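You operate a simulated robot arm through the tools that you are given. There is no shell and no other tool.

The job below is to be done with a simulated robot arm. You get a single attempt, and the scene is never put back.

JOB
Put things in order on the packing table. At the end: the black bolt stands where the gold hex union stood; the silver steel fitting stands on top of the blue thread tape reel; the gold hex union stands on top of the silver tee bracket; the teal breather stands where the black bolt stood; the green bolt stands on top of the white salt block; whatever was shut is shut again. Leave all else as you found it, and nothing knocked over.

It is judged by the outcome, as a careful person would: the job done as asked, and still so three seconds after it is handed in. It fails if anything else is knocked over, pushed out of place, dropped, spilled or broken.

ROBOT AND FRAMES
A 6-joint arm with a two-finger gripper, fixed in place. Base frame: the origin is at the foot of the arm, x ahead of it, y to its left, z up; the work surface is at about z = 0. Units: cm, degrees, N and s.
With the tool pointing down near the work surface it reaches from about 18 to 48 cm from the base axis. Its first joint turns from -66.0 to 66.0 degrees. Payload 1.76 kg.
The tool frame sits at the grasp point between the pads (the TCP): z along the fingers, y along the line on which they close. The tips reach 2.9 cm beyond it. Largest opening 8.2 cm; the body of the gripper starts 5.8 cm behind the TCP.
Orientation is that of the tool frame in the base frame, as [roll, pitch, yaw] about the fixed x, y, z axes, in that order (R = Rz(yaw) Ry(pitch) Rx(roll)). With the fingers straight down and closing along the base's y, the tool's x points along the base's -x, its y along +y and its z along -z.

CONTROLS
- The arm moves only by the tool apply_moves. Its argument "deltas" is one flat list of numbers, 7 for each row, row after row: the shift along the tool's x, y, z in units of 500 mm (1.0 is 500 mm), then the turn, a rotation vector about the tool's x, y, z in units of 120 degrees (1.0 is 120 degrees), then the finger opening in cm, from 0 to 8.2. In form: [dx, dy, dz, rx, ry, rz, fingers, dx, dy, dz, rx, ry, rz, fingers, ...]. A call has 1 to 20 rows; each row is the pose to reach, as a shift and turn from the pose commanded when the call began, along the tool's axes at that moment. A call with a number of a shift or a turn outside -1 to 1 is refused whole. Rows are played at 5 a second. More than 5 cm and 8.6 degrees between two rows, or a gripper value outside its range, and nothing of the call is played. Where a pose cannot be reached the arm comes as near as it can. A force on the tool above 40 N (or 10 N above the force at the start of the call, whichever is more), or a blocked arm, ends the call early, and 0.2 s more pass. The fingers move at their own pace and stop on an object; they squeeze with about 34 N. The grip force told is the motor's: it shows also when the fingers shut on nothing. Time passes only in rows, and 0.2 s behind the last, so rows that repeat a pose let the fingers close. It gives the time, the measured TCP pose, the force on the tool (base axes), the opening and the grip force at its end, in the units of the frame above (readings bear some noise), with the torque about the TCP (base axes, N m) and any sound that the robot's microphone picked up.
- Cameras (640 x 400 px; columns grow to the right, rows downward): "scene" is fixed at [5.4, 32.92, 42.84]; the picture's right is [-0.78, -0.62, 0.00], its down [-0.33, 0.42, -0.84] and it looks along [0.53, -0.66, -0.53] (base axes); focal length 214 px, centre (320, 200). "wrist" rides on the gripper at [7.9, 0.4, -8.9] in the tool frame; the picture's right is [-0.05, 1.00, 0.00], its down [-0.71, -0.04, -0.71] and it looks along [-0.71, -0.04, 0.71] (tool axes); focal length 256 px, centre (320, 200). There is no depth. A picture from a camera that has moved, and an enlarged one, comes with that camera's place and axes in the base frame and with its lens.
- capture(camera): a new picture of that camera. No time passes.
- zoom(camera, box): a new picture of the part [left, top, right, bottom] of that camera's present view, enlarged. No time passes.
- close_job(): hands the job in; it is judged then, once.

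Places have to be worked out from the pictures, the camera data and where the tool is seen. Open the gripper and draw the arm clear of the work before you hand the job in, unless the task says otherwise.

The tools are called after ">>>" as a command line: name --argument value ..., lists and objects as JSON in quotes. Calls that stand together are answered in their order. apply_moves: Moves the arm, as the interface text tells. Its arguments: {"type":"object","properties":{"deltas":{"type":"array","items":{"type":"number"}}},"required":["deltas"]} The other tools are called the same way: capture (camera) takes a picture; zoom (camera, box) takes an enlarged picture of a part of a camera's view; close_job () hands the job in.

At the start:

```text
t: 0.0
tool_pos: [25.24, -15.67, 31.8]
orientation: [180.0, 0.0, 179.9]
wrist_force: [0.6, 0.2, 0.5]
wrist_torque: [0.01, -0.02, 0.02]
gripper_width: 8.17
grasp_force: 0.1
```

scene: 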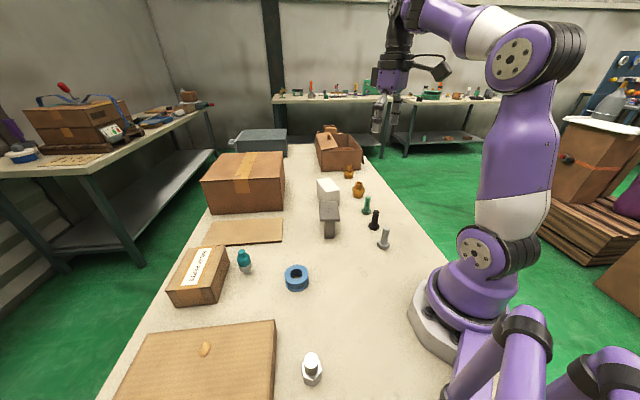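
wrist: 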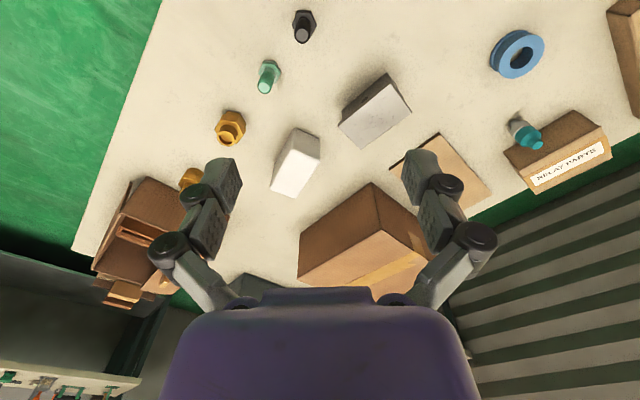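

The first pictures show the table with several small parts. I'll zoom in on parts of both views to identify and locate each item.

>>> zoom --camera "scene" --box '[300, 120, 420, 270]'

>>> zoom --camera "scene" --box '[150, 220, 350, 400]'

>>> zoom --camera "wrist" --box '[160, 0, 420, 200]'

>>> zoom --camera "wrist" --box '[400, 0, 640, 220]'

```text
2.67 times, centred on (360, 195) of scene
camera zoom: at [5.4, 32.92, 42.84], right [-0.78, -0.62, 0.0], down [-0.33, 0.42, -0.84], along [0.53, -0.66, -0.53], focal length 572 px, centre (213, 213)
```

zoom: 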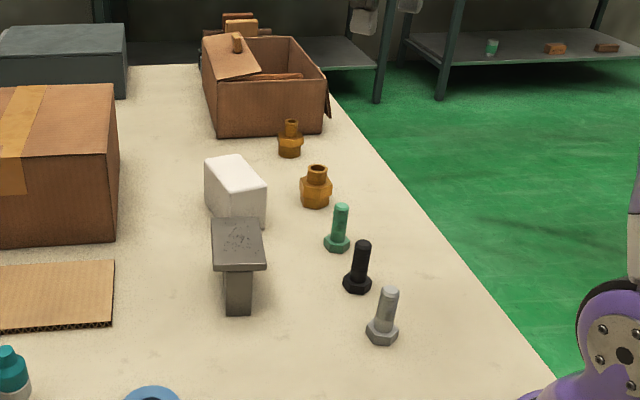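

```text
2.22 times, centred on (250, 310) of scene
camera zoom: at [5.4, 32.92, 42.84], right [-0.78, -0.62, 0.0], down [-0.33, 0.42, -0.84], along [0.53, -0.66, -0.53], focal length 477 px, centre (476, -44)
```

zoom: 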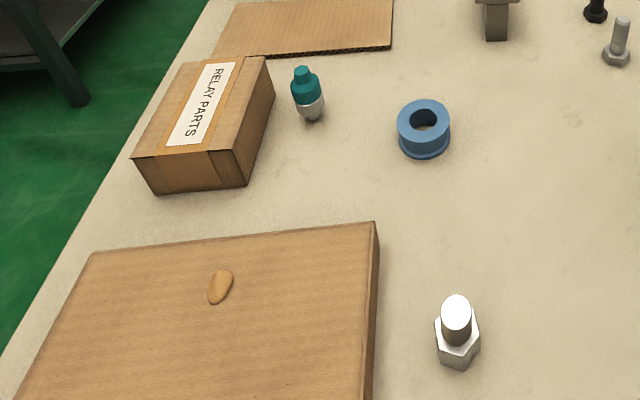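

```text
2.00 times, centred on (290, 100) of wrist
camera zoom: at [17.3, -15.22, 40.65], right [0.05, 1.0, 0.0], down [0.71, -0.04, 0.71], along [0.71, -0.04, -0.71], focal length 512 px, centre (380, 400)
```

zoom: 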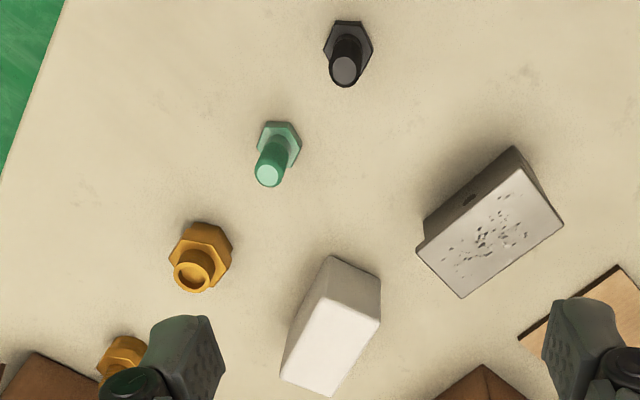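

```text
1.82 times, centred on (520, 110) of wrist
camera zoom: at [17.3, -15.22, 40.65], right [0.05, 1.0, 0.0], down [0.71, -0.04, 0.71], along [0.71, -0.04, -0.71], focal length 465 px, centre (-44, 364)
```

zoom: 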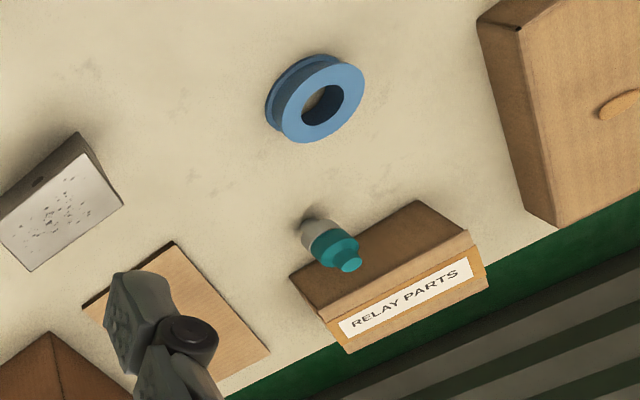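

The named parts all seem to be visible: the gold union is near (38, -32), the black bolt near (24, -18), the green bolt near (30, -24), and the tee near (34, -8). I'll move the wrist camera to look at the gold parts and bolts more closely.

>>> apply_moves --deltas '[0.021, -0.049, 0.039, 0, 0, 0, 8.2, 0.042, -0.098, 0.078, 0, 0, 0, 8.2, 0.063, -0.148, 0.118, 0, 0, 0, 8.2, 0.084, -0.197, 0.157, 0, 0, 0, 8.2, 0.105, -0.247, 0.196, 0, 0, 0, 8.2, 0.105, -0.247, 0.196, 0, 0, 0, 8.2]'

>>> capture --camera "wrist"

>>> capture --camera "scene"

```text
t: 1.4
tool_pos: [20.03, -28.06, 21.9]
orientation: [180.0, 0.1, -180.0]
wrist_force: [0.0, 0.3, -0.5]
wrist_torque: [-0.01, -0.01, 0.03]
gripper_width: 8.2
grasp_force: 0.1
```

```text
taken
camera wrist: at [12.0, -27.59, 30.81], right [0.05, 1.0, 0.0], down [0.7, -0.04, 0.71], along [0.71, -0.04, -0.71], focal length 256 px, centre (320, 200)
```

wrist: 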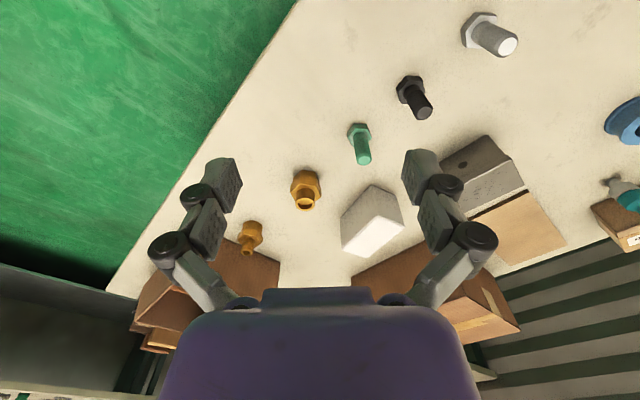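

```text
taken
```

scene: 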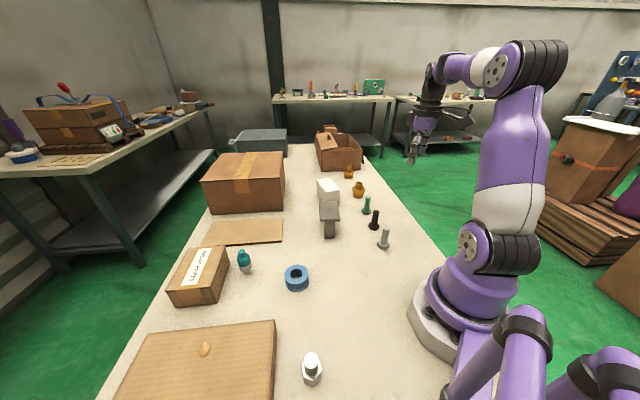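

>>> zoom --camera "wrist" --box '[220, 60, 460, 280]'

>>> zoom --camera "wrist" --box '[220, 150, 340, 270]'

>>> zoom --camera "scene" --box '[310, 120, 390, 210]'

```text
1.82 times, centred on (340, 170) of wrist
camera zoom: at [12.0, -27.59, 30.81], right [0.05, 1.0, 0.0], down [0.7, -0.04, 0.71], along [0.71, -0.04, -0.71], focal length 465 px, centre (284, 254)
```

zoom: 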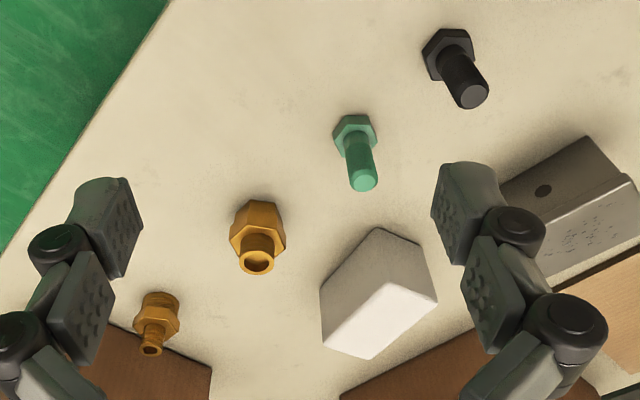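

```text
3.33 times, centred on (280, 210) of wrist
camera zoom: at [12.0, -27.59, 30.81], right [0.05, 1.0, 0.0], down [0.7, -0.04, 0.71], along [0.71, -0.04, -0.71], focal length 853 px, centre (453, 167)
```

zoom: 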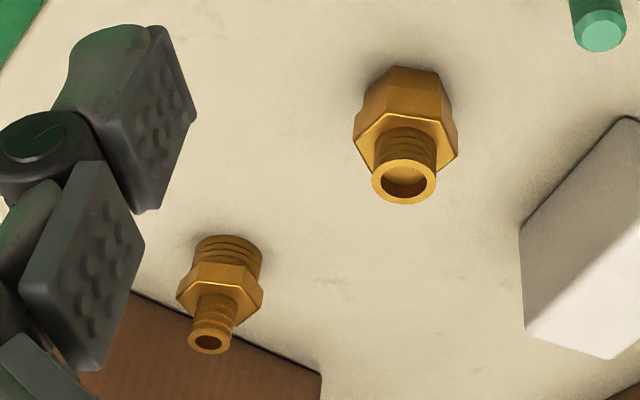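

```text
4.44 times, centred on (350, 165) of scene
camera zoom: at [5.4, 32.92, 42.84], right [-0.78, -0.62, 0.0], down [-0.33, 0.42, -0.84], along [0.53, -0.66, -0.53], focal length 953 px, centre (187, 356)
```

zoom: 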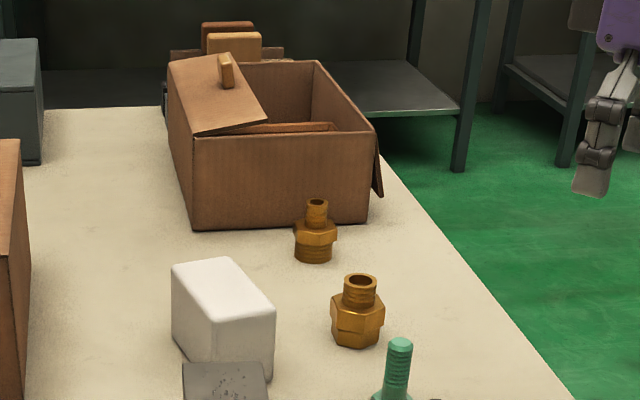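

The nearer gold part is a hex union at about (37.9, -31.1), some 5.7 cm tall. The other gold part is a barbed nipple well out of reach. The white block sits near (45, -21) and is about 6.3 cm high. I'll move out high above the union to test reach and get a second view.

>>> apply_moves --deltas '[-0.06, -0.0, 0.0, 0, 0, 0, 8.2, -0.12, -0.0, 0.0, 0, 0, 0, 8.2, -0.18, 0.0, 0.0, 0, 0, 0, 8.2, -0.2, 0.04, 0.0, 0, 0, 0, 8.2, -0.2, 0.12, -0.04, 0, 0, 0, 8.2, -0.2, 0.2, -0.06, 0, 0, 0, 8.2, -0.2, 0.2, -0.06, 0, 0, 0, 8.2]'

>>> capture --camera "wrist"

```text
t: 3.0
tool_pos: [30.11, -17.85, 25.01]
orientation: [180.0, 0.1, 180.0]
wrist_force: [0.2, 0.9, -0.2]
wrist_torque: [0.02, -0.03, 0.02]
gripper_width: 8.21
grasp_force: 0.1
```

```text
taken
camera wrist: at [22.07, -17.45, 33.85], right [0.05, 1.0, 0.0], down [0.71, -0.04, 0.71], along [0.71, -0.04, -0.71], focal length 256 px, centre (320, 200)
```

wrist: 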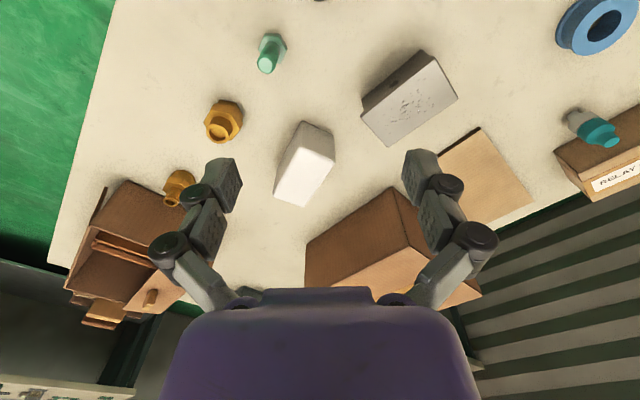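

>>> zoom --camera "wrist" --box '[180, 20, 340, 220]'

>>> zoom --camera "wrist" --box '[260, 30, 480, 220]'

>>> zoom --camera "wrist" --box '[480, 0, 640, 200]'

```text
2.00 times, centred on (260, 120) of wrist
camera zoom: at [22.07, -17.45, 33.85], right [0.05, 1.0, 0.0], down [0.71, -0.04, 0.71], along [0.71, -0.04, -0.71], focal length 512 px, centre (440, 360)
```

zoom: 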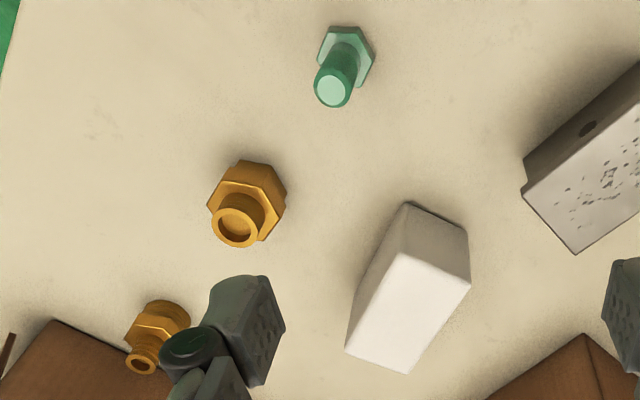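

```text
2.11 times, centred on (370, 125) of wrist
camera zoom: at [22.07, -17.45, 33.85], right [0.05, 1.0, 0.0], down [0.71, -0.04, 0.71], along [0.71, -0.04, -0.71], focal length 539 px, centre (215, 358)
```

zoom: 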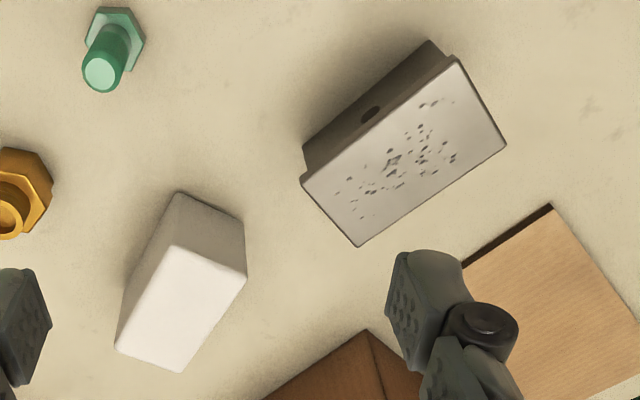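

```text
2.00 times, centred on (560, 100) of wrist
camera zoom: at [22.07, -17.45, 33.85], right [0.05, 1.0, 0.0], down [0.71, -0.04, 0.71], along [0.71, -0.04, -0.71], focal length 512 px, centre (-160, 400)
```

zoom: 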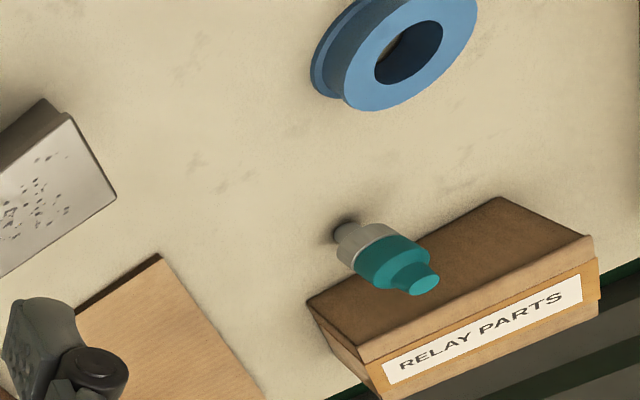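

Updated estimates:
- Union: about (37.9, -30.9), top z about 5.7.
- Tee plate: centre about (35.1, -8.4), z about 7.
- Green bolt: (30.1, -23.3).
- Breather: about (41, 17).
- Reel: about (29.4, 11.4).
- Fitting: about (15, 23).

I'll hover over the union to test reach and refine its position.

>>> apply_moves --deltas '[-0.039, -0.065, 0.0, 0, 0, 0, 8.2, -0.078, -0.13, 0.0, 0, 0, 0, 8.2, -0.117, -0.196, 0.0, 0, 0, 0, 8.2, -0.156, -0.261, 0.0, 0, 0, 0, 8.2, -0.156, -0.261, 0.08, 0, 0, 0, 8.2, -0.156, -0.261, 0.16, 0, 0, 0, 8.2, -0.156, -0.261, 0.22, 0, 0, 0, 8.2, -0.156, -0.261, 0.22, 0, 0, 0, 8.2, -0.156, -0.261, 0.22, 0, 0, 0, 8.2]'

>>> capture --camera "wrist"

>>> zoom --camera "wrist" --box '[240, 40, 400, 200]'

>>> capture --camera "scene"

```text
t: 5.0
tool_pos: [36.34, -29.25, 13.68]
orientation: [179.9, 0.2, -180.0]
wrist_force: [-0.6, 0.1, 0.0]
wrist_torque: [-0.01, 0.0, 0.04]
gripper_width: 8.21
grasp_force: 0.1
out of reach, approached as far as the arm can: row 3, 4, 5, 6, 7, 8, 9
```

```text
taken
camera wrist: at [28.38, -28.81, 22.52], right [0.05, 1.0, 0.0], down [0.71, -0.04, 0.71], along [0.71, -0.04, -0.71], focal length 256 px, centre (320, 200)
```

wrist: 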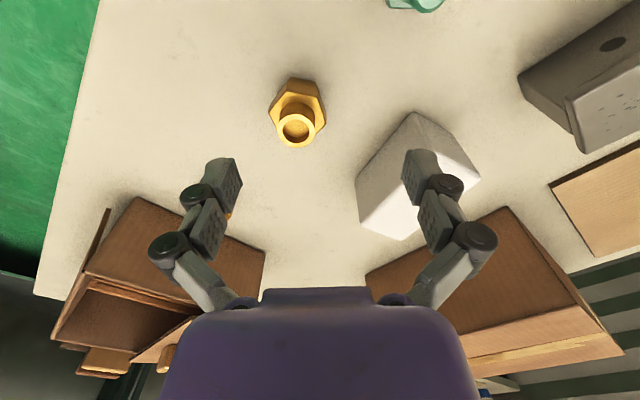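

```text
2.50 times, centred on (320, 120) of wrist
camera zoom: at [28.38, -28.81, 22.52], right [0.05, 1.0, 0.0], down [0.71, -0.04, 0.71], along [0.71, -0.04, -0.71], focal length 640 px, centre (320, 400)
```

zoom: 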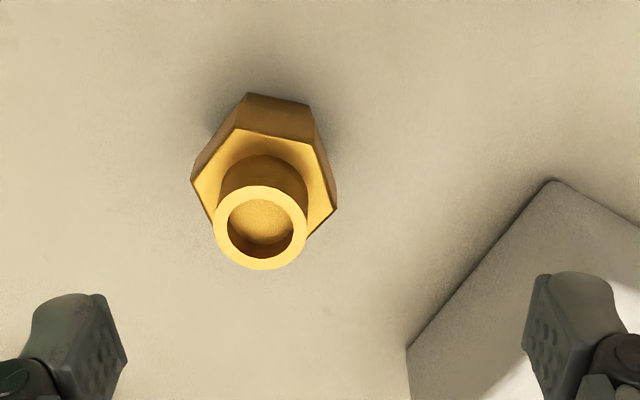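

```text
taken
```

scene: 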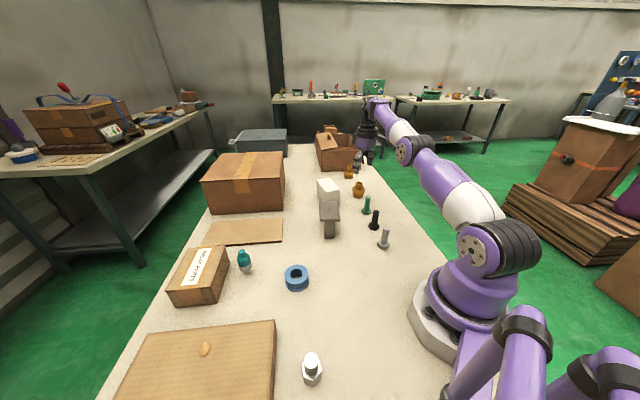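

The arm stopped at r of about 46.7, while the union is at r of about 49.1, around (38.1, -31.1), with hex flats facing roughly 44°, 104° and -16°. I'll back off and yaw the tool 44° so the fingers close tangentially on the flats. Then I can tilt about the closing axis to gain reach.

>>> apply_moves --deltas '[0.02, 0.0175, -0.01, 0, 0, 0.0611, 8.2, 0.04, 0.035, -0.02, 0, 0, 0.1222, 8.2, 0.06, 0.0525, -0.03, 0, 0, 0.1833, 8.2, 0.08, 0.07, -0.04, 0, 0, 0.2444, 8.2, 0.08, 0.07, -0.04, 0, 0, 0.3056, 8.2, 0.08, 0.07, -0.04, 0, 0, 0.3667, 8.2, 0.08, 0.07, -0.04, 0, 0, 0.3667, 8.2]'

```text
t: 6.6
tool_pos: [32.3, -25.77, 15.63]
orientation: [179.9, 0.0, 135.9]
wrist_force: [0.9, 0.5, 0.6]
wrist_torque: [0.02, 0.0, -0.02]
gripper_width: 8.21
grasp_force: 0.1
```

The commanded pose resets to the reached pose. Now I tilt 15° outward about the closing axis and move to hover over the union at z = 12.

>>> apply_moves --deltas '[-0.02, 0.001, 0.01, 0, -0.0625, 0, 8.2, -0.06, 0.002, 0.03, 0, -0.125, 0, 8.2, -0.11, 0.003, 0.05, 0, -0.125, 0, 8.2, -0.157, 0.0046, 0.072, 0, -0.125, 0, 8.2, -0.157, 0.0046, 0.072, 0, -0.125, 0, 8.2, -0.157, 0.0046, 0.072, 0, -0.125, 0, 8.2]'

>>> capture --camera "wrist"

>>> zoom --camera "wrist" --box '[220, 30, 420, 230]'

```text
t: 8.0
tool_pos: [38.1, -30.89, 12.15]
orientation: [179.9, 15.2, 136.0]
wrist_force: [-0.6, 0.2, 0.1]
wrist_torque: [-0.03, 0.02, 0.0]
gripper_width: 8.19
grasp_force: 0.0
```

```text
taken
camera wrist: at [31.15, -23.68, 18.67], right [0.73, 0.68, 0.02], down [0.33, -0.37, 0.87], along [0.6, -0.63, -0.5], focal length 256 px, centre (320, 200)
```

wrist: 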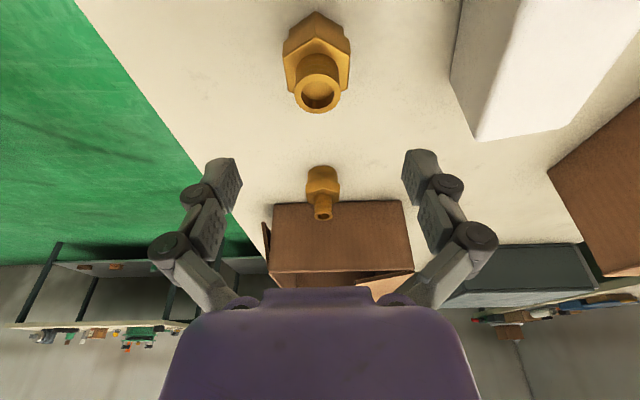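

```text
2.00 times, centred on (320, 130) of wrist
camera zoom: at [31.15, -23.68, 18.67], right [0.73, 0.68, 0.02], down [0.33, -0.37, 0.87], along [0.6, -0.63, -0.5], focal length 512 px, centre (320, 340)
```

zoom: 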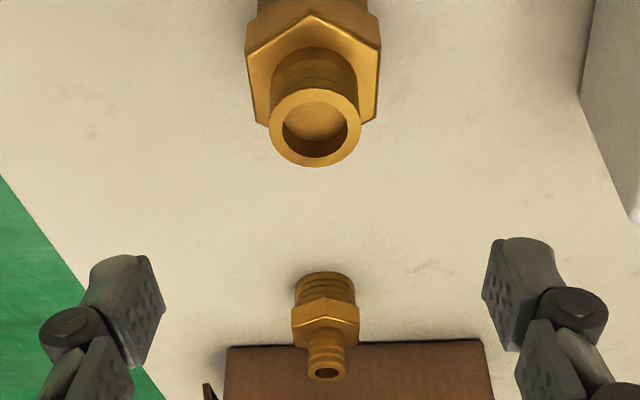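

The union axis is confirmed at (38.0, -31.0), with its flats facing the fingers and the TCP above it. I'll lower straight down to z of about 3.6, fingers open.

>>> apply_moves --deltas '[0.0112, 0, 0.0413, 0, 0, 0, 8.2, 0.0224, 0, 0.0825, 0, 0, 0, 8.2, 0.0336, 0, 0.1238, 0, 0, 0, 8.2, 0.0448, 0, 0.165, 0, 0, 0, 8.2, 0.0448, 0, 0.165, 0, 0, 0, 8.2]'

>>> capture --camera "wrist"

>>> zoom --camera "scene" --box '[310, 120, 410, 220]'

```text
t: 9.2
tool_pos: [38.1, -30.98, 3.49]
orientation: [179.9, 15.2, 136.0]
wrist_force: [0.9, -0.2, -0.6]
wrist_torque: [-0.02, -0.01, 0.0]
gripper_width: 8.2
grasp_force: 0.0
```

```text
taken
camera wrist: at [31.2, -23.77, 10.09], right [0.73, 0.68, 0.02], down [0.33, -0.37, 0.87], along [0.6, -0.63, -0.5], focal length 256 px, centre (320, 200)
```

wrist: 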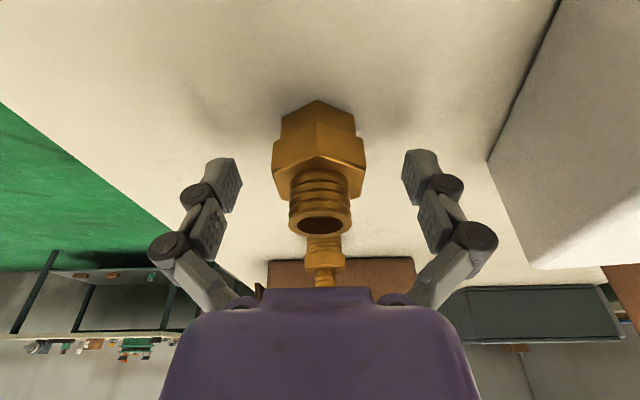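

```text
4.00 times, centred on (360, 170) of scene
camera zoom: at [5.4, 32.92, 42.84], right [-0.78, -0.62, 0.0], down [-0.33, 0.42, -0.84], along [0.53, -0.66, -0.53], focal length 858 px, centre (160, 320)
```

zoom: 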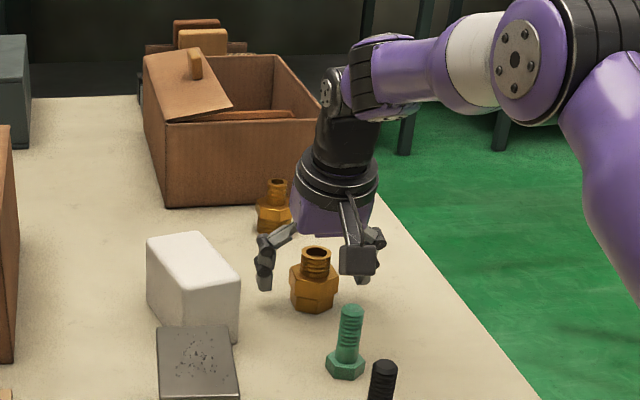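

The fingers straddle the hex cleanly and the union looks centred. I close gradually on the flats.

>>> apply_moves --deltas '[0, 0, 0, 0, 0, 0, 6.5, 0, 0, 0, 0, 0, 0, 5.2, 0, 0, 0, 0, 0, 0, 4.4, 0, 0, 0, 0, 0, 0, 3.6, 0, 0, 0, 0, 0, 0, 2.0, 0, 0, 0, 0, 0, 0, 2.0, 0, 0, 0, 0, 0, 0, 2.0]'

>>> capture --camera "wrist"

```text
t: 10.8
tool_pos: [37.96, -31.0, 3.64]
orientation: [179.9, 15.1, 136.0]
wrist_force: [-2.5, -0.5, 2.8]
wrist_torque: [0.0, 0.03, 0.01]
gripper_width: 3.77
grasp_force: 33.8
```

```text
taken
camera wrist: at [31.2, -23.77, 10.13], right [0.73, 0.68, 0.02], down [0.33, -0.37, 0.87], along [0.6, -0.63, -0.5], focal length 256 px, centre (320, 200)
```

wrist: 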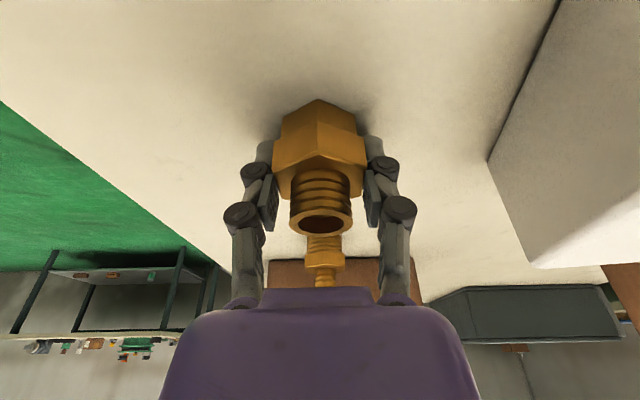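

Grip is solid (3.77 cm, 34 N). I lift straight up 10 cm and check.

>>> apply_moves --deltas '[-0.0079, 0, -0.029, 0, 0, 0, 2.0, -0.0183, 0, -0.0675, 0, 0, 0, 2.0, -0.0288, 0, -0.106, 0, 0, 0, 2.0, -0.0393, 0, -0.145, 0, 0, 0, 2.0, -0.0524, 0, -0.193, 0, 0, 0, 2.0, -0.0524, 0, -0.193, 0, 0, 0, 2.0]'

>>> capture --camera "wrist"

```text
t: 12.2
tool_pos: [38.05, -31.05, 13.53]
orientation: [179.9, 15.0, 136.0]
wrist_force: [0.4, 0.3, -3.1]
wrist_torque: [0.02, 0.01, -0.01]
gripper_width: 3.73
grasp_force: 34.1
```

```text
taken
camera wrist: at [31.12, -23.78, 20.11], right [0.73, 0.68, 0.02], down [0.33, -0.37, 0.87], along [0.6, -0.63, -0.5], focal length 256 px, centre (320, 200)
```

wrist: 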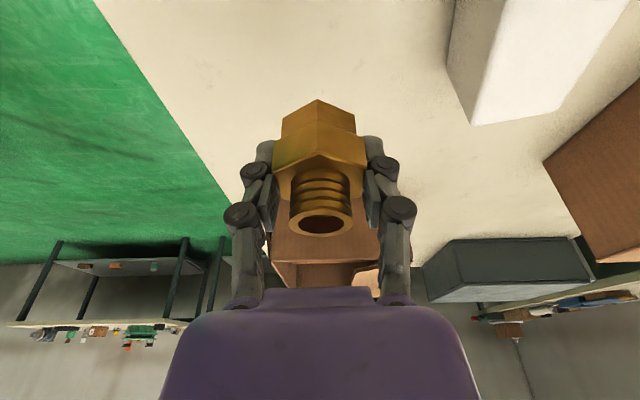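

The union is held and weighs about 3 N. The tee plate works out at centre (35.1, -8.5), top z about 7.0, from both cameras. I carry the union inward and then over the tee at z = 16.

>>> apply_moves --deltas '[0.0456, 0.0056, -0.0297, 0, 0, 0, 2.0, 0.0912, 0.0112, -0.0593, 0, 0, 0, 2.0, 0.1368, 0.0168, -0.089, 0, 0, 0, 2.0, 0.1755, 0.0701, -0.0995, 0, 0, 0, 2.0, 0.2142, 0.1234, -0.11, 0, 0, 0, 2.0, 0.2528, 0.1768, -0.1206, 0, 0, 0, 2.0, 0.2915, 0.2301, -0.1311, 0, 0, 0, 2.0, 0.3302, 0.2834, -0.1416, 0, 0, 0, 2.0, 0.3302, 0.2834, -0.1416, 0, 0, 0, 2.0]'

>>> capture --camera "wrist"

>>> zoom --camera "scene" --box '[280, 130, 400, 260]'

```text
t: 14.2
tool_pos: [35.28, -8.5, 16.13]
orientation: [-180.0, 15.0, 136.0]
wrist_force: [-1.1, 0.0, -1.5]
wrist_torque: [0.0, -0.04, -0.03]
gripper_width: 3.77
grasp_force: 34.0
```

```text
taken
camera wrist: at [28.3, -1.22, 22.66], right [0.73, 0.68, 0.01], down [0.33, -0.37, 0.87], along [0.6, -0.63, -0.5], focal length 256 px, centre (320, 200)
```

wrist: 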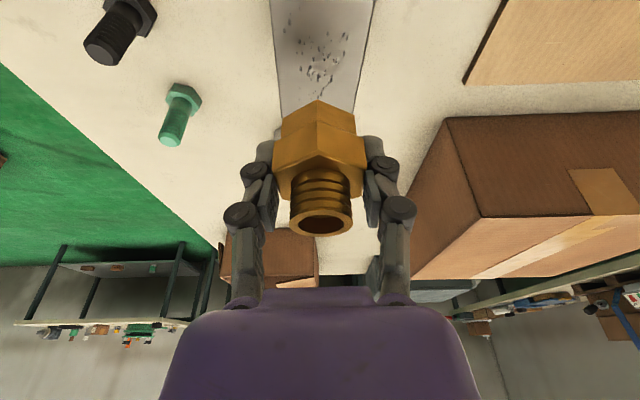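

```text
3.08 times, centred on (340, 195) of scene
camera zoom: at [5.4, 32.92, 42.84], right [-0.78, -0.62, 0.0], down [-0.33, 0.42, -0.84], along [0.53, -0.66, -0.54], focal length 660 px, centre (258, 215)
```

zoom: 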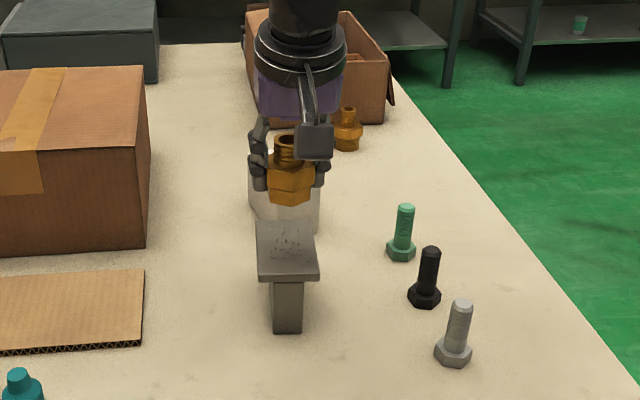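

The union is aligned over the plate centre. I lower to about 0.5 cm above the plate and look.

>>> apply_moves --deltas '[0.0067, 0, 0.0251, 0, 0, 0, 2.0, 0.0135, 0, 0.0503, 0, 0, 0, 2.0, 0.0202, 0, 0.0754, 0, 0, 0, 2.0, 0.0255, 0, 0.0952, 0, 0, 0, 2.0, 0.0255, 0, 0.0952, 0, 0, 0, 2.0]'

>>> capture --camera "wrist"

>>> zoom --camera "scene" --box '[290, 160, 370, 250]'

```text
t: 15.4
tool_pos: [35.14, -8.51, 11.17]
orientation: [179.9, 15.0, 136.0]
wrist_force: [-0.4, -0.1, -2.6]
wrist_torque: [-0.01, 0.0, 0.0]
gripper_width: 3.73
grasp_force: 33.5
```

```text
taken
camera wrist: at [28.23, -1.26, 17.72], right [0.73, 0.68, 0.02], down [0.33, -0.37, 0.87], along [0.6, -0.63, -0.5], focal length 256 px, centre (320, 200)
```

wrist: 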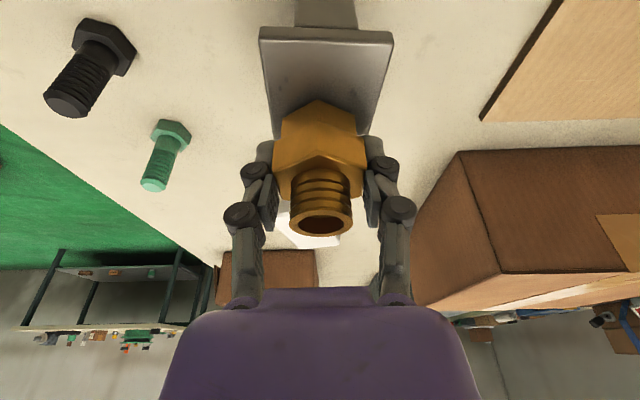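

```text
4.44 times, centred on (330, 205) of scene
camera zoom: at [5.4, 32.92, 42.84], right [-0.78, -0.62, 0.0], down [-0.33, 0.42, -0.84], along [0.53, -0.66, -0.54], focal length 953 px, centre (276, 178)
```

zoom: 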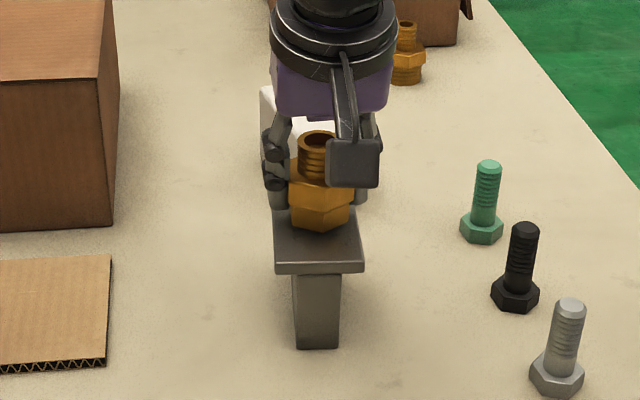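

The union is just above the plate and well centred. I lower another 0.4 cm and read the force.

>>> apply_moves --deltas '[0.00104, 0, 0.00386, 0, 0, 0, 2.0, 0.00207, 0, 0.00772, 0, 0, 0, 2.0, 0.00207, 0, 0.00772, 0, 0, 0, 2.0]'

```text
t: 16.2
tool_pos: [35.29, -8.61, 10.84]
orientation: [179.9, 15.2, 136.0]
wrist_force: [-2.2, 0.1, 5.0]
wrist_torque: [-0.01, -0.02, -0.02]
gripper_width: 3.76
grasp_force: 33.8
```

The vertical force has swung from -2.6 to +5 N, so the union is touching the plate. I lower another 0.1 cm to seat it.

>>> apply_moves --deltas '[0.0005, 0, 0.0019, 0, 0, 0, 2.0, 0.0005, 0, 0.0019, 0, 0, 0, 2.0]'

>>> zoom --camera "scene" --box '[290, 160, 370, 250]'

```text
t: 16.8
tool_pos: [35.24, -8.5, 10.74]
orientation: [179.8, 15.3, 135.8]
wrist_force: [-4.4, 1.3, 20.5]
wrist_torque: [-0.08, 0.02, -0.08]
gripper_width: 3.79
grasp_force: 34.0
```

```text
4.44 times, centred on (330, 205) of scene
camera zoom: at [5.39, 32.92, 42.84], right [-0.78, -0.62, 0.0], down [-0.33, 0.42, -0.84], along [0.53, -0.66, -0.53], focal length 953 px, centre (276, 178)
```

zoom: 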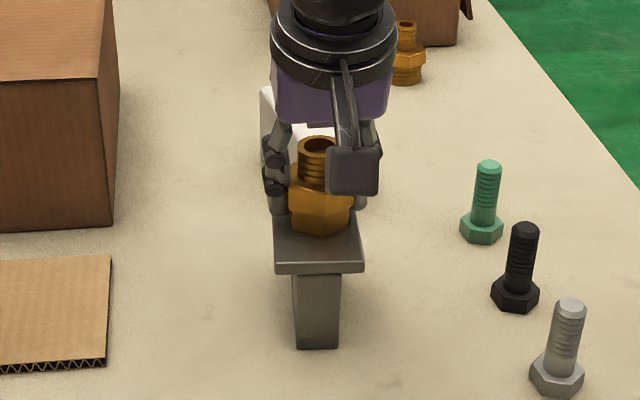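

It is seated at about 20 N. I relieve the press slightly, then open the fingers gradually.

>>> apply_moves --deltas '[-0.0003, 0, -0.0013, 0, 0, 0, 2.0, -0.0003, 0, -0.0013, 0, 0, 0, 4.2, -0.0003, 0, -0.0013, 0, 0, 0, 5.0, -0.0003, 0, -0.0013, 0, 0, 0, 6.5, -0.0003, 0, -0.0013, 0, 0, 0, 8.2, -0.0003, 0, -0.0013, 0, 0, 0, 8.2]'

>>> zoom --camera "scene" --box '[290, 160, 370, 250]'

>>> capture --camera "wrist"

```text
t: 18.2
tool_pos: [35.09, -8.4, 10.73]
orientation: [179.9, 15.0, 136.0]
wrist_force: [0.3, 0.3, -0.5]
wrist_torque: [0.03, -0.02, 0.0]
gripper_width: 8.2
grasp_force: 0.0
```

```text
4.44 times, centred on (330, 205) of scene
camera zoom: at [5.4, 32.92, 42.84], right [-0.78, -0.62, 0.0], down [-0.33, 0.42, -0.84], along [0.53, -0.66, -0.53], focal length 953 px, centre (276, 178)
```

zoom: 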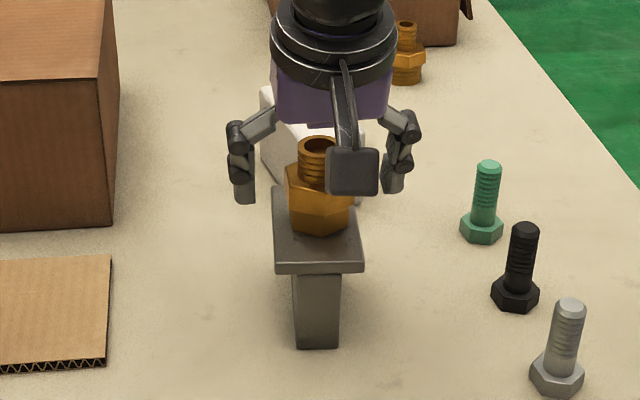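

```text
taken
camera wrist: at [28.21, -1.25, 17.27], right [0.73, 0.68, 0.02], down [0.33, -0.37, 0.87], along [0.6, -0.63, -0.5], focal length 256 px, centre (320, 200)
```

wrist: 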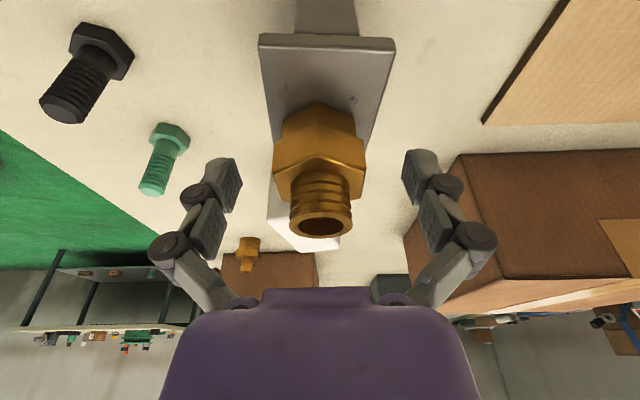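

The union stands on the tee, upright and free. I raise clear and move to a viewpoint for the black bolt, keeping the tilt and yaw.

>>> apply_moves --deltas '[-0.0207, 0, -0.0773, 0, 0, 0, 8.2, -0.0414, 0, -0.1545, 0, 0, 0, 8.2, -0.0176, -0.0693, -0.1454, 0, 0, 0, 8.2, 0.0063, -0.1386, -0.1363, 0, 0, 0, 8.2, 0.0301, -0.2079, -0.1271, 0, 0, 0, 8.2, 0.0539, -0.2772, -0.118, 0, 0, 0, 8.2, 0.0539, -0.2772, -0.118, 0, 0, 0, 8.2]'

>>> capture --camera "wrist"

>>> capture --camera "scene"

```text
t: 19.8
tool_pos: [22.38, -15.68, 15.68]
orientation: [179.9, 15.0, 136.1]
wrist_force: [0.4, -0.3, 0.4]
wrist_torque: [0.01, 0.02, 0.01]
gripper_width: 8.17
grasp_force: 0.0
```

```text
taken
camera wrist: at [15.58, -8.35, 22.24], right [0.73, 0.68, 0.02], down [0.33, -0.37, 0.87], along [0.6, -0.63, -0.5], focal length 256 px, centre (320, 200)
```

wrist: 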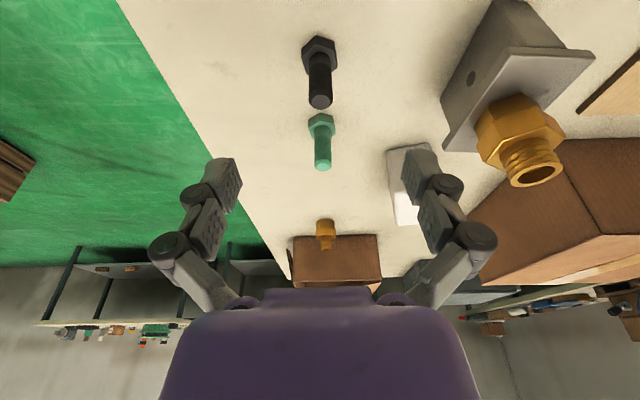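

```text
taken
```

scene: 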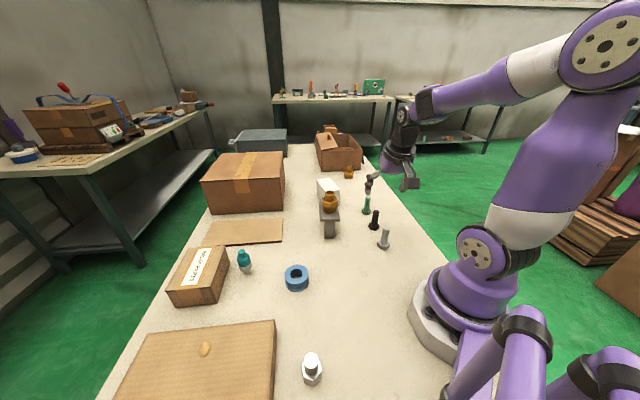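

>>> zoom --camera "wrist" --box '[250, 20, 390, 180]'

>>> zoom --camera "scene" --box '[310, 170, 400, 260]'

```text
2.50 times, centred on (320, 100) of wrist
camera zoom: at [15.58, -8.35, 22.24], right [0.73, 0.68, 0.02], down [0.33, -0.37, 0.87], along [0.6, -0.63, -0.5], focal length 640 px, centre (320, 450)
```

zoom: 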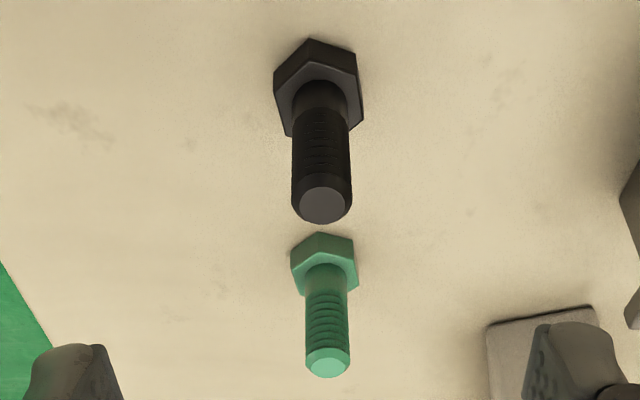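

```text
4.44 times, centred on (355, 215) of scene
camera zoom: at [5.39, 32.92, 42.84], right [-0.78, -0.62, 0.0], down [-0.33, 0.42, -0.84], along [0.53, -0.66, -0.53], focal length 953 px, centre (164, 133)
```

zoom: 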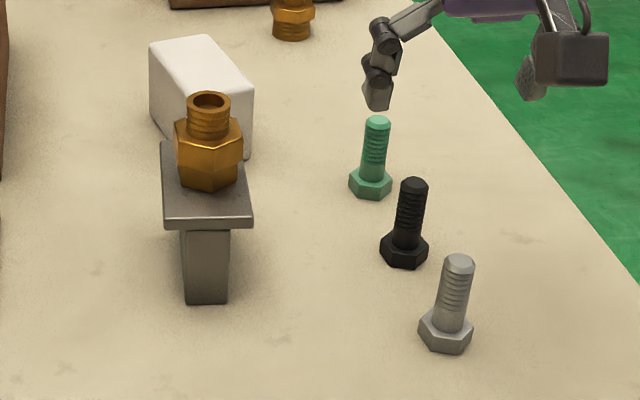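

The black bolt axis is at about (24.45, -17.5) and roughly 6.5 cm tall. I align over it and lower to z of about 5 with the fingers open, so the tips stay above the head.

>>> apply_moves --deltas '[-0.0266, 0.0012, 0.0071, 0, 0, 0, 8.2, -0.0532, 0.0025, 0.0143, 0, 0, 0, 8.2, -0.0394, 0.0025, 0.0659, 0, 0, 0, 8.2, -0.0256, 0.0025, 0.1175, 0, 0, 0, 8.2, -0.0117, 0.0025, 0.169, 0, 0, 0, 8.2, 0.0021, 0.0025, 0.2206, 0, 0, 0, 8.2, 0.0021, 0.0025, 0.2206, 0, 0, 0, 8.2]'

>>> capture --camera "wrist"

>>> zoom --camera "scene" --box '[330, 160, 430, 260]'

```text
t: 21.4
tool_pos: [24.54, -17.32, 4.93]
orientation: [179.9, 15.0, 135.9]
wrist_force: [0.1, 0.1, 0.0]
wrist_torque: [-0.01, -0.01, -0.02]
gripper_width: 8.18
grasp_force: 0.0
```

```text
taken
camera wrist: at [17.61, -10.08, 11.54], right [0.73, 0.68, 0.02], down [0.33, -0.37, 0.87], along [0.6, -0.63, -0.5], focal length 256 px, centre (320, 200)
```

wrist: 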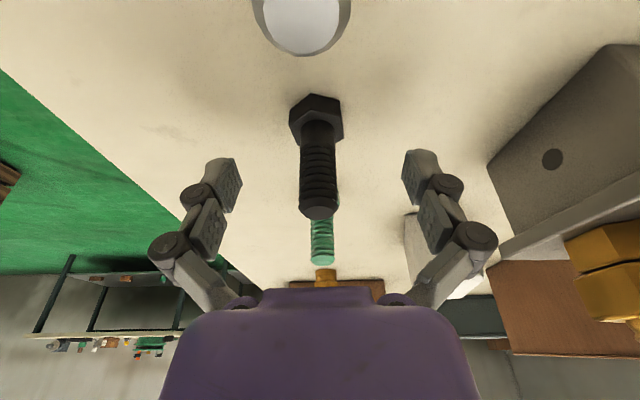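

```text
4.00 times, centred on (380, 210) of scene
camera zoom: at [5.4, 32.92, 42.84], right [-0.78, -0.62, 0.0], down [-0.33, 0.42, -0.84], along [0.53, -0.66, -0.53], focal length 858 px, centre (80, 160)
```

zoom: 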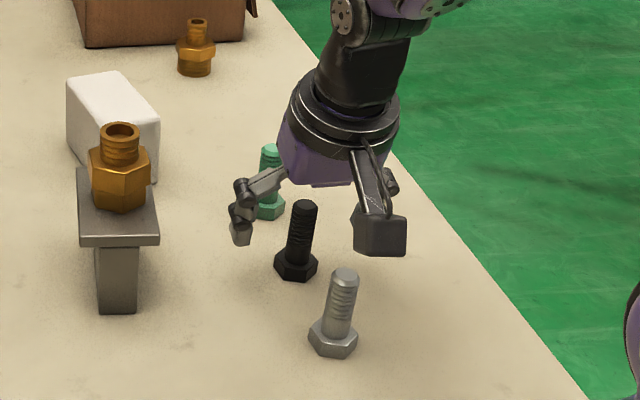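

The shaft is centred between the open fingers. I close gradually on it.

>>> apply_moves --deltas '[0, 0, 0, 0, 0, 0, 6.0, 0, 0, 0, 0, 0, 0, 4.2, 0, 0, 0, 0, 0, 0, 3.0, 0, 0, 0, 0, 0, 0, 2.2, 0, 0, 0, 0, 0, 0, 0.5, 0, 0, 0, 0, 0, 0, 0.5, 0, 0, 0, 0, 0, 0, 0.5]'

>>> capture --camera "wrist"

```text
t: 23.0
tool_pos: [24.52, -17.44, 5.03]
orientation: [179.9, 15.0, 136.0]
wrist_force: [0.3, 0.8, 0.0]
wrist_torque: [0.06, -0.04, -0.02]
gripper_width: 1.78
grasp_force: 33.7
```

```text
taken
camera wrist: at [17.62, -10.08, 11.57], right [0.73, 0.68, 0.02], down [0.33, -0.37, 0.87], along [0.6, -0.63, -0.5], focal length 256 px, centre (320, 200)
```

wrist: 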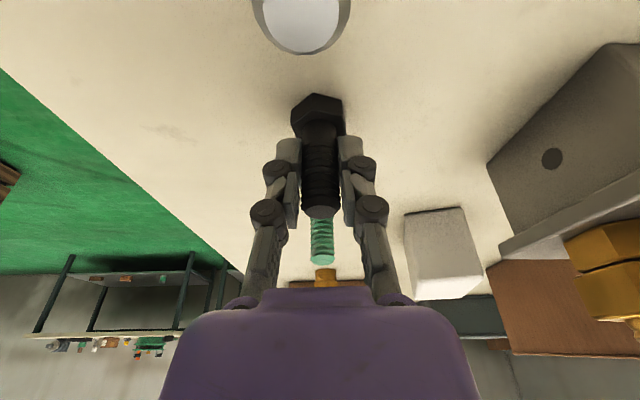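

Grip on the bolt is good (1.78 cm). I lift 9 cm and carry it out to above the union's old place at (38.0, -31.0).

>>> apply_moves --deltas '[-0.0116, 0, -0.0435, 0, 0, 0, 0.5, -0.0291, 0, -0.1087, 0, 0, 0, 0.5, -0.0466, 0, -0.1739, 0, 0, 0, 0.5, -0.1206, -0.0016, -0.1541, 0, 0, 0, 0.5, -0.1946, -0.0032, -0.1342, 0, 0, 0, 0.5, -0.2687, -0.0049, -0.1144, 0, 0, 0, 0.5, -0.3427, -0.0065, -0.0945, 0, 0, 0, 0.5, -0.4167, -0.0081, -0.0747, 0, 0, 0, 0.5, -0.4167, -0.0081, -0.0747, 0, 0, 0, 0.5]'

>>> capture --camera "wrist"

>>> zoom --camera "scene" --box '[300, 120, 420, 260]'

```text
t: 25.0
tool_pos: [38.12, -30.92, 14.0]
orientation: [179.9, 14.9, 136.0]
wrist_force: [-0.5, -0.4, -1.4]
wrist_torque: [0.03, 0.02, 0.0]
gripper_width: 1.78
grasp_force: 34.4
```

```text
taken
camera wrist: at [31.18, -23.72, 20.51], right [0.73, 0.68, 0.01], down [0.33, -0.38, 0.87], along [0.6, -0.63, -0.5], focal length 256 px, centre (320, 200)
```

wrist: 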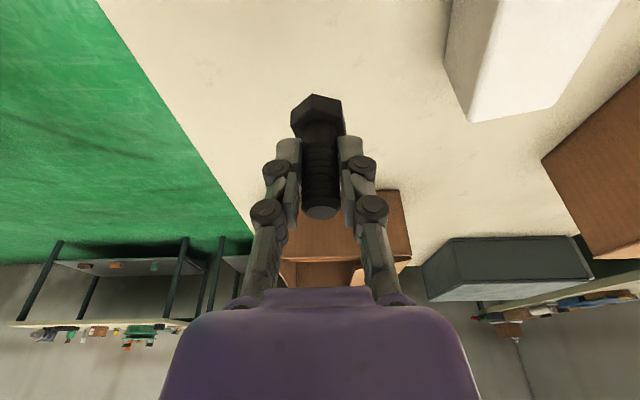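

```text
2.86 times, centred on (360, 190) of scene
camera zoom: at [5.4, 32.92, 42.84], right [-0.78, -0.62, 0.0], down [-0.33, 0.42, -0.84], along [0.53, -0.66, -0.54], focal length 613 px, centre (206, 229)
```

zoom: 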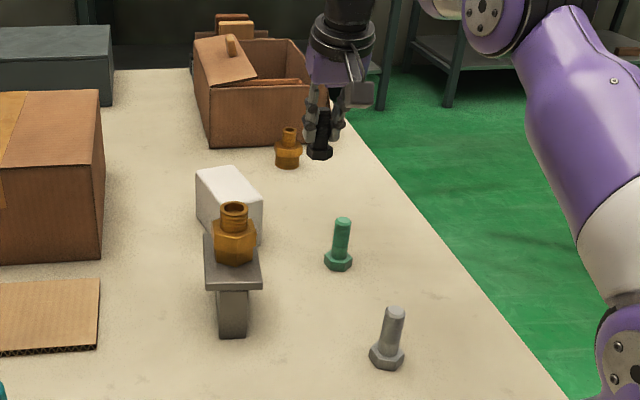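

It's held over the target with the nipple and carton well behind it. I lower to just above the table.

>>> apply_moves --deltas '[0.0111, 0, 0.0415, 0, 0, 0, 0.5, 0.0223, 0, 0.0831, 0, 0, 0, 0.5, 0.0334, 0, 0.1246, 0, 0, 0, 0.5, 0.0445, 0, 0.1661, 0, 0, 0, 0.5, 0.0445, 0, 0.1661, 0, 0, 0, 0.5]'

>>> capture --camera "wrist"

>>> zoom --camera "scene" --box '[310, 120, 410, 220]'

```text
t: 26.2
tool_pos: [38.23, -30.88, 5.44]
orientation: [179.9, 15.0, 136.0]
wrist_force: [-0.6, 0.1, -1.6]
wrist_torque: [-0.01, 0.01, -0.02]
gripper_width: 1.75
grasp_force: 34.2
```

```text
taken
camera wrist: at [31.27, -23.71, 11.95], right [0.73, 0.68, 0.02], down [0.33, -0.37, 0.87], along [0.6, -0.63, -0.5], focal length 256 px, centre (320, 200)
```

wrist: 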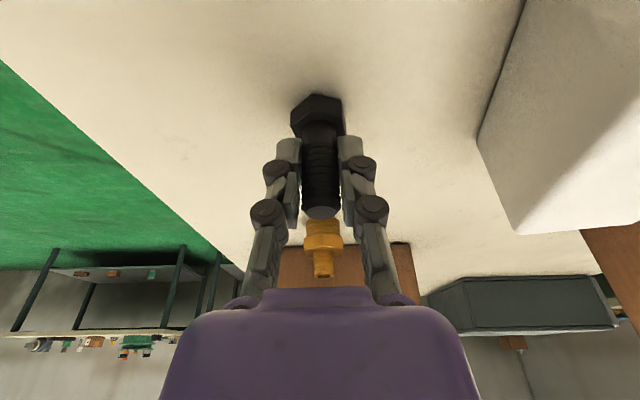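

```text
4.00 times, centred on (360, 170) of scene
camera zoom: at [5.4, 32.92, 42.84], right [-0.78, -0.62, 0.0], down [-0.33, 0.42, -0.84], along [0.53, -0.66, -0.54], focal length 858 px, centre (160, 320)
```

zoom: 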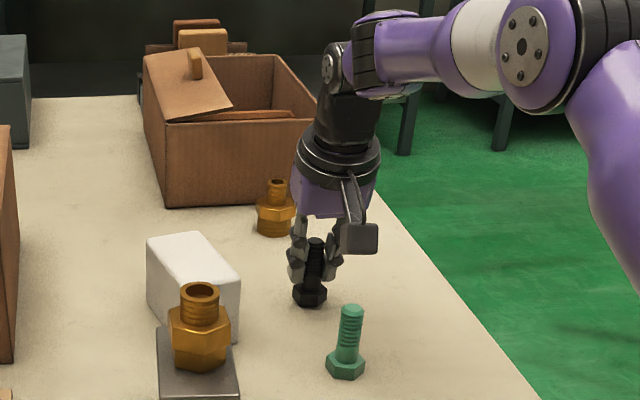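

It's almost down and in the right place. I lower 0.3 cm and read the force.

>>> apply_moves --deltas '[0.0008, 0, 0.0029, 0, 0, 0, 0.5, 0.0016, 0, 0.0058, 0, 0, 0, 0.5, 0.0016, 0, 0.0058, 0, 0, 0, 0.5]'

```text
t: 27.0
tool_pos: [38.26, -31.09, 5.08]
orientation: [179.9, 15.0, 136.0]
wrist_force: [-0.6, 0.7, -2.2]
wrist_torque: [0.02, 0.03, -0.01]
gripper_width: 1.76
grasp_force: 34.5
```

No contact yet, so I lower another 0.15 cm.

>>> apply_moves --deltas '[0.0004, 0, 0.0014, 0, 0, 0, 0.5, 0.0008, 0, 0.0029, 0, 0, 0, 0.5, 0.0008, 0, 0.0029, 0, 0, 0, 0.5]'

```text
t: 27.8
tool_pos: [38.15, -30.93, 5.07]
orientation: [179.9, 15.1, 136.1]
wrist_force: [0.2, 0.6, -0.5]
wrist_torque: [0.0, -0.03, -0.05]
gripper_width: 1.75
grasp_force: 34.6
```

The weight is starting to come off. I lower another 0.1 cm.

>>> apply_moves --deltas '[0.0005, 0, 0.0019, 0, 0, 0, 0.5, 0.0005, 0, 0.0019, 0, 0, 0, 0.5]'

```text
t: 28.4
tool_pos: [38.15, -31.02, 5.03]
orientation: [-180.0, 15.1, 136.0]
wrist_force: [-3.6, 3.1, 11.4]
wrist_torque: [0.23, 0.2, -0.04]
gripper_width: 1.81
grasp_force: 34.2
```

It's seated (11 N upward). I open the fingers gradually.

>>> apply_moves --deltas '[-0.0002, 0, -0.0007, 0, 0, 0, 0.5, -0.0002, 0, -0.0007, 0, 0, 0, 2.2, -0.0002, 0, -0.0007, 0, 0, 0, 3.0, -0.0002, 0, -0.0007, 0, 0, 0, 4.5, -0.0002, 0, -0.0007, 0, 0, 0, 6.5, -0.0002, 0, -0.0007, 0, 0, 0, 8.2, -0.0002, 0, -0.0007, 0, 0, 0, 8.2]'

>>> capture --camera "wrist"

>>> zoom --camera "scene" --box '[310, 120, 410, 220]'

```text
t: 30.0
tool_pos: [37.97, -30.91, 5.05]
orientation: [179.9, 15.1, 136.0]
wrist_force: [0.3, 0.5, 0.2]
wrist_torque: [0.02, -0.01, 0.03]
gripper_width: 8.2
grasp_force: 0.0
```

```text
taken
camera wrist: at [31.19, -23.75, 11.5], right [0.73, 0.68, 0.02], down [0.33, -0.37, 0.87], along [0.6, -0.63, -0.5], focal length 256 px, centre (320, 200)
```

wrist: 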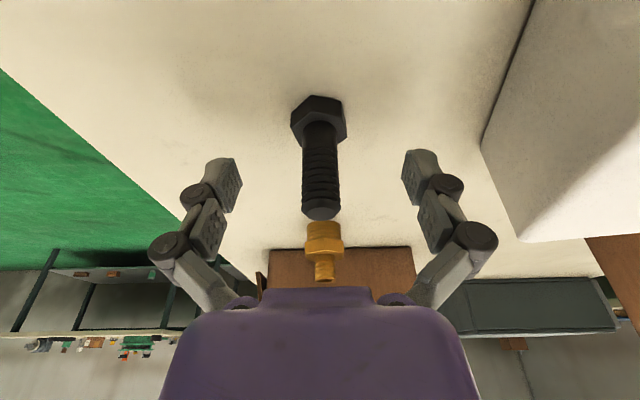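

```text
4.00 times, centred on (360, 170) of scene
camera zoom: at [5.4, 32.92, 42.84], right [-0.78, -0.62, 0.0], down [-0.33, 0.42, -0.84], along [0.53, -0.66, -0.53], focal length 858 px, centre (160, 320)
```

zoom: 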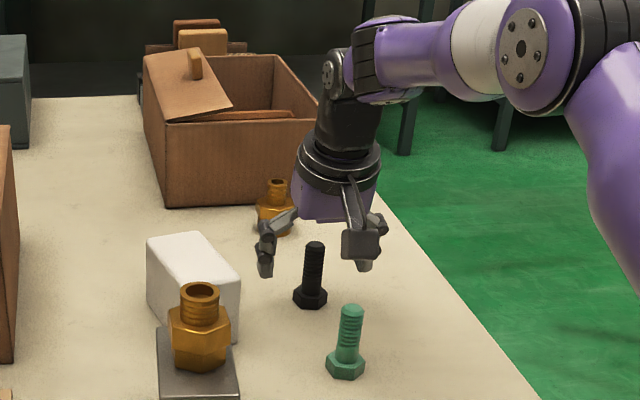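

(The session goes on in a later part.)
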